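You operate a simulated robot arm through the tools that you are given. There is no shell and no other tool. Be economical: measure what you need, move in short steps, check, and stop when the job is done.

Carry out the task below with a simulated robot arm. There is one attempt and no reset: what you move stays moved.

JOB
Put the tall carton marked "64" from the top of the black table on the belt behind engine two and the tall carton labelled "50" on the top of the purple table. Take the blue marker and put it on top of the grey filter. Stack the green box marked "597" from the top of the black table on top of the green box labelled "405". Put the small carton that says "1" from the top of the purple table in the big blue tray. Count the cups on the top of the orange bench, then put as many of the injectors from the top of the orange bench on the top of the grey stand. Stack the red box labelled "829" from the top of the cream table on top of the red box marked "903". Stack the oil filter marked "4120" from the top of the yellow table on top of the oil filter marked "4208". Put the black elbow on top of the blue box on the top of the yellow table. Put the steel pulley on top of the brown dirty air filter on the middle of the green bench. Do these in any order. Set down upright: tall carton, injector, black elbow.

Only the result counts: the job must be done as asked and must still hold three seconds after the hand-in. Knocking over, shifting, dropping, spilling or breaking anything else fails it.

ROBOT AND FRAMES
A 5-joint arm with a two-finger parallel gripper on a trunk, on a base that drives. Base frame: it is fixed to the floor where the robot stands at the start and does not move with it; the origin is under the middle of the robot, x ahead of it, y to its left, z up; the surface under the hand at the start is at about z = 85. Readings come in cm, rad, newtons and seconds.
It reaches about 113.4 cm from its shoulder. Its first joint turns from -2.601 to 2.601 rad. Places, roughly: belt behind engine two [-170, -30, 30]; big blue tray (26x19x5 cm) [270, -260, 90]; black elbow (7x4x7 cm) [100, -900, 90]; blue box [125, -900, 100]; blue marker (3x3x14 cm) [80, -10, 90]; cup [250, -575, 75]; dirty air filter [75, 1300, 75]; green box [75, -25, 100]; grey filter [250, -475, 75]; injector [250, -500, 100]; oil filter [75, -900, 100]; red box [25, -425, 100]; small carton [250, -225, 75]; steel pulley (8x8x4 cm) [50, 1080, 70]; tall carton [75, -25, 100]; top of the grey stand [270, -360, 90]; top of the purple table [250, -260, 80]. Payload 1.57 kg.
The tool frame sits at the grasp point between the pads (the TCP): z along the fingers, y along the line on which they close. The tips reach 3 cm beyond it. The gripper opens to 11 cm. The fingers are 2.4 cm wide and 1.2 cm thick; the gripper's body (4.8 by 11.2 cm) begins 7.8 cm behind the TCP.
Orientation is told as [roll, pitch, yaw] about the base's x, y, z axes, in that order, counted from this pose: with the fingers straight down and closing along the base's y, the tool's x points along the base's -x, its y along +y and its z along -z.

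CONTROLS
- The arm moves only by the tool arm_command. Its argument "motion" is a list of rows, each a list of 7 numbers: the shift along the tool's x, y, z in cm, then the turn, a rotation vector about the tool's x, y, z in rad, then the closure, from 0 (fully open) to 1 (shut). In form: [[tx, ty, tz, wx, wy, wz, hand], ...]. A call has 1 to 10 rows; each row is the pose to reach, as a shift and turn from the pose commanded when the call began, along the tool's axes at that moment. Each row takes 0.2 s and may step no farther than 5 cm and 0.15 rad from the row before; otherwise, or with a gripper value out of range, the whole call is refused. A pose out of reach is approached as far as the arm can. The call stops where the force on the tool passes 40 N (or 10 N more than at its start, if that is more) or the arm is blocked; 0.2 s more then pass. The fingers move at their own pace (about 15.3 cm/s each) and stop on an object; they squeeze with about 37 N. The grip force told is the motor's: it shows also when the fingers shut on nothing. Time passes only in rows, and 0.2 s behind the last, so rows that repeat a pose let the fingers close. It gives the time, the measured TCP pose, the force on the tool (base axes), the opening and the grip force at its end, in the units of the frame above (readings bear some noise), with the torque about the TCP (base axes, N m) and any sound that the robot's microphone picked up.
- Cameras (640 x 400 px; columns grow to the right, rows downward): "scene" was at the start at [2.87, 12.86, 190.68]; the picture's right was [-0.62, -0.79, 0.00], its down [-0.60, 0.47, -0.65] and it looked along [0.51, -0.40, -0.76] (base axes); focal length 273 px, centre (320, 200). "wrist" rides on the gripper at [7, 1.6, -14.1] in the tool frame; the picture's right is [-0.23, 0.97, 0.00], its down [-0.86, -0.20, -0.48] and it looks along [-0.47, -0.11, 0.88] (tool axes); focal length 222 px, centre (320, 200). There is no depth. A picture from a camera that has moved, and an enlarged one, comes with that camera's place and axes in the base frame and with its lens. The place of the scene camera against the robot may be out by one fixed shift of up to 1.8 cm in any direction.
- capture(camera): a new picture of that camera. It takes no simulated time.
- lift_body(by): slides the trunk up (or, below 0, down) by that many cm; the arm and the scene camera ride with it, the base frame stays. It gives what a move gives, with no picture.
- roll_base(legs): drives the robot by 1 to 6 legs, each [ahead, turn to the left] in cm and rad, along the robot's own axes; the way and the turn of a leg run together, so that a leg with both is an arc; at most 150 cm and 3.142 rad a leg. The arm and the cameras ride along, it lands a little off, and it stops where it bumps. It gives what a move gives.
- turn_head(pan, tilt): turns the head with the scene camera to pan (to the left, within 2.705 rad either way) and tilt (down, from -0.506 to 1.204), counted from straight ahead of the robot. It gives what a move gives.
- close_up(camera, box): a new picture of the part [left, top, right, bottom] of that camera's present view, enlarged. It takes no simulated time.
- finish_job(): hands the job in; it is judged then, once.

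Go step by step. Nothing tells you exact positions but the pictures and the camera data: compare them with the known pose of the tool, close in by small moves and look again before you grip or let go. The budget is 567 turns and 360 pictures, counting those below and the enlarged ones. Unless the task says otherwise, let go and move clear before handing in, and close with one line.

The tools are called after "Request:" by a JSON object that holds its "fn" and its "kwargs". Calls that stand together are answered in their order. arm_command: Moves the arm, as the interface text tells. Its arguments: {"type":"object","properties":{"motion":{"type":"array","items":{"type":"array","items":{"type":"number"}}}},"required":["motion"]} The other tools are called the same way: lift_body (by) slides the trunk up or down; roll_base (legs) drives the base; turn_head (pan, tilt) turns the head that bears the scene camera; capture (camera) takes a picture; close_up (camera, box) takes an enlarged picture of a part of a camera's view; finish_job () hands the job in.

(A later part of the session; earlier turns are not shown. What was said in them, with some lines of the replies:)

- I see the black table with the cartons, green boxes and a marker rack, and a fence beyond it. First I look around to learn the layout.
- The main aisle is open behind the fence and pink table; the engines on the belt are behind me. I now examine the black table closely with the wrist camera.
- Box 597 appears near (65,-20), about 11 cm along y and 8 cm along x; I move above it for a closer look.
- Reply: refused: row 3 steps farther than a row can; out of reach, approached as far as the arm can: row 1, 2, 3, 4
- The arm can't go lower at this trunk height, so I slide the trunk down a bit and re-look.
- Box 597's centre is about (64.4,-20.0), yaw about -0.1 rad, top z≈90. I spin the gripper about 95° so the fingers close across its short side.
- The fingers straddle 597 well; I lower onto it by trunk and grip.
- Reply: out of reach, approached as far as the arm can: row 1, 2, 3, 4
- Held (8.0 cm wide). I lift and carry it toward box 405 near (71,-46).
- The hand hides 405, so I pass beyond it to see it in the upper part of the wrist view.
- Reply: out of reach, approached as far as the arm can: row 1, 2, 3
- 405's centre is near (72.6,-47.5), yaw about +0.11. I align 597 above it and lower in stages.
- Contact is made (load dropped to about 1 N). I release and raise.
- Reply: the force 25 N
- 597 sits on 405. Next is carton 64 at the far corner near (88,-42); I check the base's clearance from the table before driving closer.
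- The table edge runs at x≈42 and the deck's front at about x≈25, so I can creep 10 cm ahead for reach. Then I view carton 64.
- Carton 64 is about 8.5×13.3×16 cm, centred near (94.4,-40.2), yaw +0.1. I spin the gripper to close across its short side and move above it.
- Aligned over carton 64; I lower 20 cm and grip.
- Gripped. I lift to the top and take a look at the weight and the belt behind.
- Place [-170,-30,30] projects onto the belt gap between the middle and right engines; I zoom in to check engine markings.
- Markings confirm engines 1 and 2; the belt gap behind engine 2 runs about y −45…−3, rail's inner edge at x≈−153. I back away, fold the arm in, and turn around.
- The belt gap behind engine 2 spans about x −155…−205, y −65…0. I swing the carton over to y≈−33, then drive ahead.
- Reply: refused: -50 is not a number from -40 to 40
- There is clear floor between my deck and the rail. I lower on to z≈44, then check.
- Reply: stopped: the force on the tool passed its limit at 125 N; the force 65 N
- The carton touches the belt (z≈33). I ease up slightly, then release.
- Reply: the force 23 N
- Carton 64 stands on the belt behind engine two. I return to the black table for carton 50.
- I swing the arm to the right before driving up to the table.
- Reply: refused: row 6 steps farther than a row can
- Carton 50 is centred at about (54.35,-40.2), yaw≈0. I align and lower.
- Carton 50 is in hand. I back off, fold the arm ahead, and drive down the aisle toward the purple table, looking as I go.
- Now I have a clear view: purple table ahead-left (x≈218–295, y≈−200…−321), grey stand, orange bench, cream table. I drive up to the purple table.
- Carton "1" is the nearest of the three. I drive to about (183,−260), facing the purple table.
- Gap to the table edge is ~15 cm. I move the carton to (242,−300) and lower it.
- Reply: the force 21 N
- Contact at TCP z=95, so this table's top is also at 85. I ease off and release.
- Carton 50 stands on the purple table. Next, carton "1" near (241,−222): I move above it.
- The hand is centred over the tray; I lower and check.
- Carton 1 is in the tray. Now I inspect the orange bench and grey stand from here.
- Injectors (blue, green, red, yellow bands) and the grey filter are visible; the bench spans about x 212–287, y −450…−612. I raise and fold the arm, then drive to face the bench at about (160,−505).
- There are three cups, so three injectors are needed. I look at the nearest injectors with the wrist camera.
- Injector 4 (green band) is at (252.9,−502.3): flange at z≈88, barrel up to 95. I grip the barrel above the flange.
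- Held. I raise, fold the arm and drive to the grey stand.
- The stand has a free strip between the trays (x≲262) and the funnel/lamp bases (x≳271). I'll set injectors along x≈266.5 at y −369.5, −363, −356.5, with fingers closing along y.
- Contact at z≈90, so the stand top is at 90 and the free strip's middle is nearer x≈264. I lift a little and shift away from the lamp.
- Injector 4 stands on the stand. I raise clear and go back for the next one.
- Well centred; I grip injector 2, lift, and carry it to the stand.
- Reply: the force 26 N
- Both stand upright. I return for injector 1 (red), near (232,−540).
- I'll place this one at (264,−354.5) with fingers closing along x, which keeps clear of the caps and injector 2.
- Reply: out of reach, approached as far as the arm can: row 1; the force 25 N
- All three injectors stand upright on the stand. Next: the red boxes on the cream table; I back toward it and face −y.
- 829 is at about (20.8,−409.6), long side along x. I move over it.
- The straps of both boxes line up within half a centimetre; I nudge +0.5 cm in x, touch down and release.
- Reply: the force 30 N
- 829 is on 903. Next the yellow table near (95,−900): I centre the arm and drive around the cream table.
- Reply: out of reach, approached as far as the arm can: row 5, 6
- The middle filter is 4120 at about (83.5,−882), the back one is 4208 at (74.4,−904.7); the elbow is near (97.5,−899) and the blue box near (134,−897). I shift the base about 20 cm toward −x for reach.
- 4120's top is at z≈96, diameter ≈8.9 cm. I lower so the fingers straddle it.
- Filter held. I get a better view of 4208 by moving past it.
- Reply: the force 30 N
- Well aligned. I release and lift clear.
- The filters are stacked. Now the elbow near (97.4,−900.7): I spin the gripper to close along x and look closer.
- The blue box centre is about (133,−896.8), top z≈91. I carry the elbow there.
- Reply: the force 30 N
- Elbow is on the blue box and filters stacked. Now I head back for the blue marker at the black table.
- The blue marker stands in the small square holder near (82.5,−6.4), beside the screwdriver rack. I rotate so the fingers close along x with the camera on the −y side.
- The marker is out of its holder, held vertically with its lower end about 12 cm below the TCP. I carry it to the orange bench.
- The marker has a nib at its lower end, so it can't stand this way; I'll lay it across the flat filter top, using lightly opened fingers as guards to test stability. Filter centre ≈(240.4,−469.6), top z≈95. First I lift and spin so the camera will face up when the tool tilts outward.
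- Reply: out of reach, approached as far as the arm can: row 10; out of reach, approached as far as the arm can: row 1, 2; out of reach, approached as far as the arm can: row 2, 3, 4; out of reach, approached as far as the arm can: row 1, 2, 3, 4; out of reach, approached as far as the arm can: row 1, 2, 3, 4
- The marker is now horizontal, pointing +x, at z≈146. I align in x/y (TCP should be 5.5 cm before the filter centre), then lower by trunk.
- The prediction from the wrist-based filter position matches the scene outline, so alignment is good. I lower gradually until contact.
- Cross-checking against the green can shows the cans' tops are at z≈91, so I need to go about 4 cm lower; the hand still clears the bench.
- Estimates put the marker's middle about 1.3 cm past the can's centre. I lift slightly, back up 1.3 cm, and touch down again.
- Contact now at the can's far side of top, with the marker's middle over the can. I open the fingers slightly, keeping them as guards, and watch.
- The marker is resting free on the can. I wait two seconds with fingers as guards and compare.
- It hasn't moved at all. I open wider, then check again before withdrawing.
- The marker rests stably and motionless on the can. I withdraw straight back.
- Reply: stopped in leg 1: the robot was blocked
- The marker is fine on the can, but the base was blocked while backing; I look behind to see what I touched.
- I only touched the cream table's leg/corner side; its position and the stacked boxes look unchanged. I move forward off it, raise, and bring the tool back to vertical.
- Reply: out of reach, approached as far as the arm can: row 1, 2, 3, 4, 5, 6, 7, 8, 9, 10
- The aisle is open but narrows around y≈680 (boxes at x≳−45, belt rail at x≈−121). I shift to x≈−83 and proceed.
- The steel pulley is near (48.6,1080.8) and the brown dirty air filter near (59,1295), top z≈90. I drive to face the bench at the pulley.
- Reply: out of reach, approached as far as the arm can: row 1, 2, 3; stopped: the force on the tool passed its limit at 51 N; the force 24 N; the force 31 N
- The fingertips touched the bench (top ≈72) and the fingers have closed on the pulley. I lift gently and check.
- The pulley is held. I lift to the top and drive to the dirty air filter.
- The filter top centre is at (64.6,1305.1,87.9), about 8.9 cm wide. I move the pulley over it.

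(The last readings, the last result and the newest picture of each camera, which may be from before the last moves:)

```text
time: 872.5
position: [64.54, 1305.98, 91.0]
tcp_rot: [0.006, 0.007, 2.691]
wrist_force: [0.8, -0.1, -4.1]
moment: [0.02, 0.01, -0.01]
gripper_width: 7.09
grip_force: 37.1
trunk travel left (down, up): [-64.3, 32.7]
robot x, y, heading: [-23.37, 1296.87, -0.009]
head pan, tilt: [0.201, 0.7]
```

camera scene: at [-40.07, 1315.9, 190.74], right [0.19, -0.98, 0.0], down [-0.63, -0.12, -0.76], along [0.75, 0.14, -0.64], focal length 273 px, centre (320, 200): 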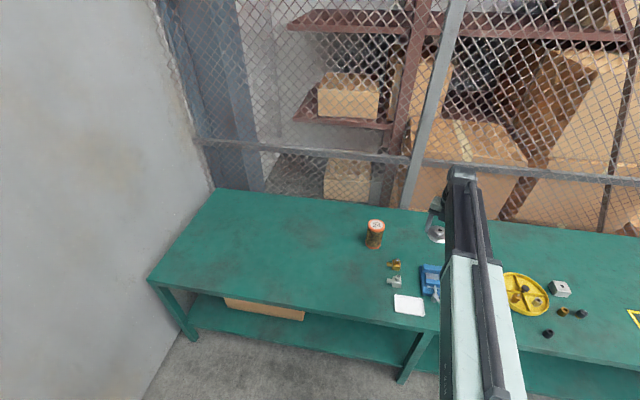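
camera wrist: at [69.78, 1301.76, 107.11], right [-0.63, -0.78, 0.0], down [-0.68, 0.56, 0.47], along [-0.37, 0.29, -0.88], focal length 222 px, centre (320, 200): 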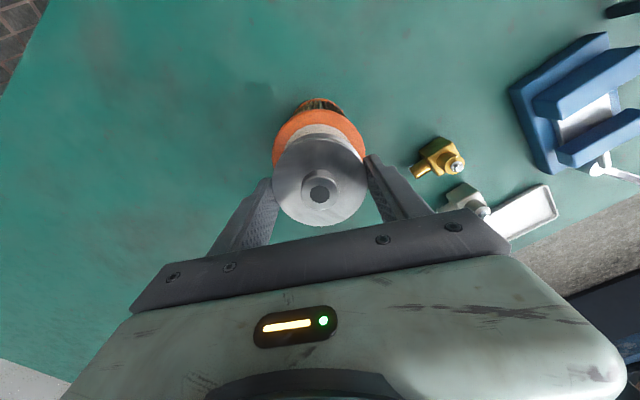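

Request:
{"fn": "lift_body", "kwargs": {"by": -0.3}}

Request:
{"fn": "close_up", "kwargs": {"camera": "scene", "box": [340, 170, 420, 230]}}

```text
time: 873.0
position: [64.64, 1306.02, 90.68]
tcp_rot: [0.007, 0.006, 2.692]
wrist_force: [-0.6, -0.1, -3.9]
moment: [0.0, -0.05, -0.01]
gripper_width: 7.07
grip_force: 36.7
trunk travel left (down, up): [-64.0, 33.0]
robot x, y, heading: [-23.54, 1297.06, -0.01]
head pan, tilt: [0.201, 0.7]
```

```text
6.67 times, centred on (380, 200) of scene
camera zoom: at [-18.33, 1315.61, 163.64], right [0.19, -0.98, 0.0], down [-0.63, -0.12, -0.76], along [0.75, 0.14, -0.64], focal length 1820 px, centre (-80, 200)
```

zoom: 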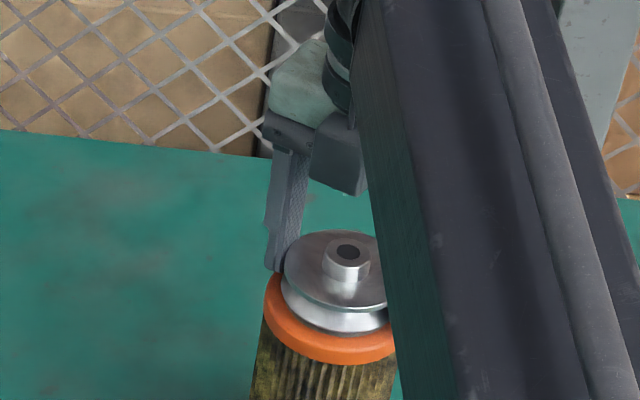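

Request:
{"fn": "lift_body", "kwargs": {"by": -0.25}}

Request:
{"fn": "lift_body", "kwargs": {"by": -0.25}}

```text
time: 873.5
position: [64.42, 1305.97, 90.46]
tcp_rot: [0.006, 0.007, 2.691]
wrist_force: [-0.2, -0.3, -4.5]
moment: [0.01, 0.01, -0.01]
gripper_width: 7.07
grip_force: 37.2
trunk travel left (down, up): [-63.8, 33.2]
robot x, y, heading: [-23.62, 1297.27, -0.008]
head pan, tilt: [0.201, 0.7]
```

```text
time: 874.0
position: [64.43, 1306.02, 90.13]
tcp_rot: [0.005, 0.005, 2.692]
wrist_force: [0.6, 0.9, -4.2]
moment: [0.03, -0.02, -0.02]
gripper_width: 7.1
grip_force: 36.7
trunk travel left (down, up): [-63.5, 33.5]
robot x, y, heading: [-23.96, 1296.86, -0.012]
head pan, tilt: [0.201, 0.7]
```

Request:
{"fn": "lift_body", "kwargs": {"by": -0.3}}

Request:
{"fn": "lift_body", "kwargs": {"by": -0.3}}

```text
time: 874.5
position: [64.54, 1306.0, 90.07]
tcp_rot: [0.003, 0.01, 2.69]
wrist_force: [10.9, 0.9, 26.4]
moment: [0.3, -0.64, 0.02]
gripper_width: 7.12
grip_force: 36.8
trunk travel left (down, up): [-63.2, 33.8]
robot x, y, heading: [-23.59, 1296.97, -0.009]
head pan, tilt: [0.201, 0.7]
```

```text
time: 874.9
position: [64.48, 1306.0, 89.96]
tcp_rot: [0.002, 0.008, 2.692]
wrist_force: [1.5, 0.2, 23.2]
moment: [0.59, 0.16, 0.01]
gripper_width: 7.08
grip_force: 36.5
trunk travel left (down, up): [-63.2, 33.8]
robot x, y, heading: [-23.66, 1297.12, -0.01]
head pan, tilt: [0.201, 0.7]
stopped: the force on the tool passed its limit at 46 N (the readings are from after the stop); the commanded pose is now the measured one
```

Request:
{"fn": "lift_body", "kwargs": {"by": 0.25}}

Request:
{"fn": "arm_command", "kwargs": {"motion": [[0, 0, 0, 0, 0, 0, 0.33], [0, 0, 0, 0, 0, 0, 0.25], [0, 0, 0, 0, 0, 0, 0.1], [0, 0, 0, 0, 0, 0, 0], [0, 0, 0, 0, 0, 0, 0]]}}

Request:
{"fn": "close_up", "kwargs": {"camera": "scene", "box": [340, 150, 420, 230]}}

```text
time: 875.4
position: [64.64, 1305.92, 89.97]
tcp_rot: [0.004, 0.009, 2.692]
wrist_force: [0.0, 0.6, -2.0]
moment: [0.07, -0.02, 0.01]
gripper_width: 7.09
grip_force: 37.0
trunk travel left (down, up): [-63.4, 33.6]
robot x, y, heading: [-24.1, 1297.02, -0.01]
head pan, tilt: [0.201, 0.7]
```

```text
time: 876.6
position: [64.65, 1305.99, 90.13]
tcp_rot: [0.003, 0.008, 2.691]
wrist_force: [-0.2, 0.3, 0.2]
moment: [0.0, 0.03, 0.0]
gripper_width: 10.99
grip_force: 0.0
trunk travel left (down, up): [-63.4, 33.6]
robot x, y, heading: [-23.92, 1297.29, -0.009]
head pan, tilt: [0.201, 0.7]
```

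```text
5.00 times, centred on (380, 190) of scene
camera zoom: at [-18.37, 1315.61, 163.02], right [0.19, -0.98, 0.0], down [-0.63, -0.12, -0.76], along [0.75, 0.14, -0.64], focal length 1365 px, centre (20, 250)
```

zoom: 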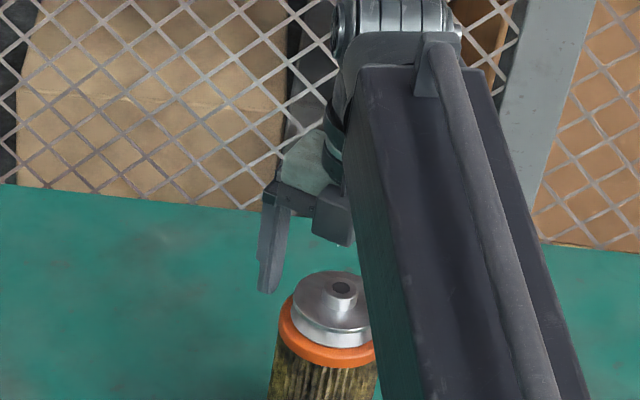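

The pulley rests on the filter. I raise clear and verify.

Request:
{"fn": "lift_body", "kwargs": {"by": 33}}

Request:
{"fn": "roll_base", "kwargs": {"legs": [[-30, 0]]}}

Request:
{"fn": "close_up", "kwargs": {"camera": "scene", "box": [320, 180, 480, 300]}}

```text
time: 879.9
position: [64.66, 1306.01, 123.03]
tcp_rot: [0.003, 0.008, 2.691]
wrist_force: [-0.3, -0.2, 0.3]
moment: [0.01, -0.02, -0.02]
gripper_width: 11.01
grip_force: 0.0
trunk travel left (down, up): [-96.4, 0.6]
robot x, y, heading: [-23.31, 1296.55, -0.009]
head pan, tilt: [0.201, 0.7]
```

```text
time: 881.9
position: [34.3, 1306.55, 123.12]
tcp_rot: [0.003, 0.01, 2.694]
wrist_force: [-1.2, 0.3, 0.1]
moment: [0.01, -0.04, -0.05]
gripper_width: 10.98
grip_force: 0.1
trunk travel left (down, up): [-96.4, 0.6]
robot x, y, heading: [-54.0, 1297.26, -0.01]
head pan, tilt: [0.201, 0.7]
```

```text
3.33 times, centred on (400, 240) of scene
camera zoom: at [-48.69, 1315.95, 196.02], right [0.19, -0.98, 0.0], down [-0.63, -0.12, -0.77], along [0.75, 0.15, -0.64], focal length 910 px, centre (53, 67)
```

zoom: 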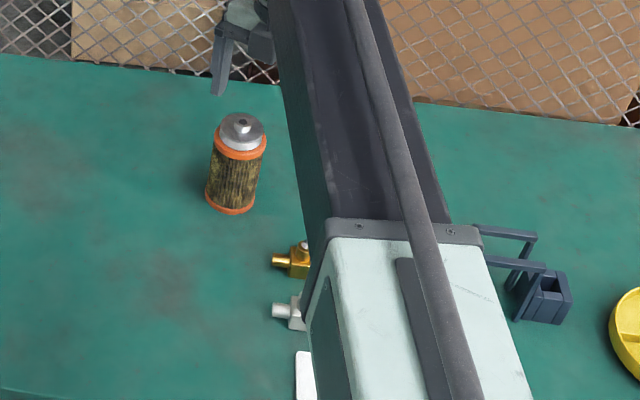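

Every part of the job is done, and I saw each object resting in place after letting go. I'm handing in.

Request:
{"fn": "finish_job", "kwargs": {}}

```text
The job is handed in.
```

I did all the tasks and handed the job in. I counted three cups, so three injectors went onto the grey stand. Two things could still count against it. The marker lies flat across the grey filter because its tip can't stand, and it was still there 20 s after I let go. While backing away from the orange bench, the base also bumped the cream table; the table and its boxes looked unmoved afterwards.
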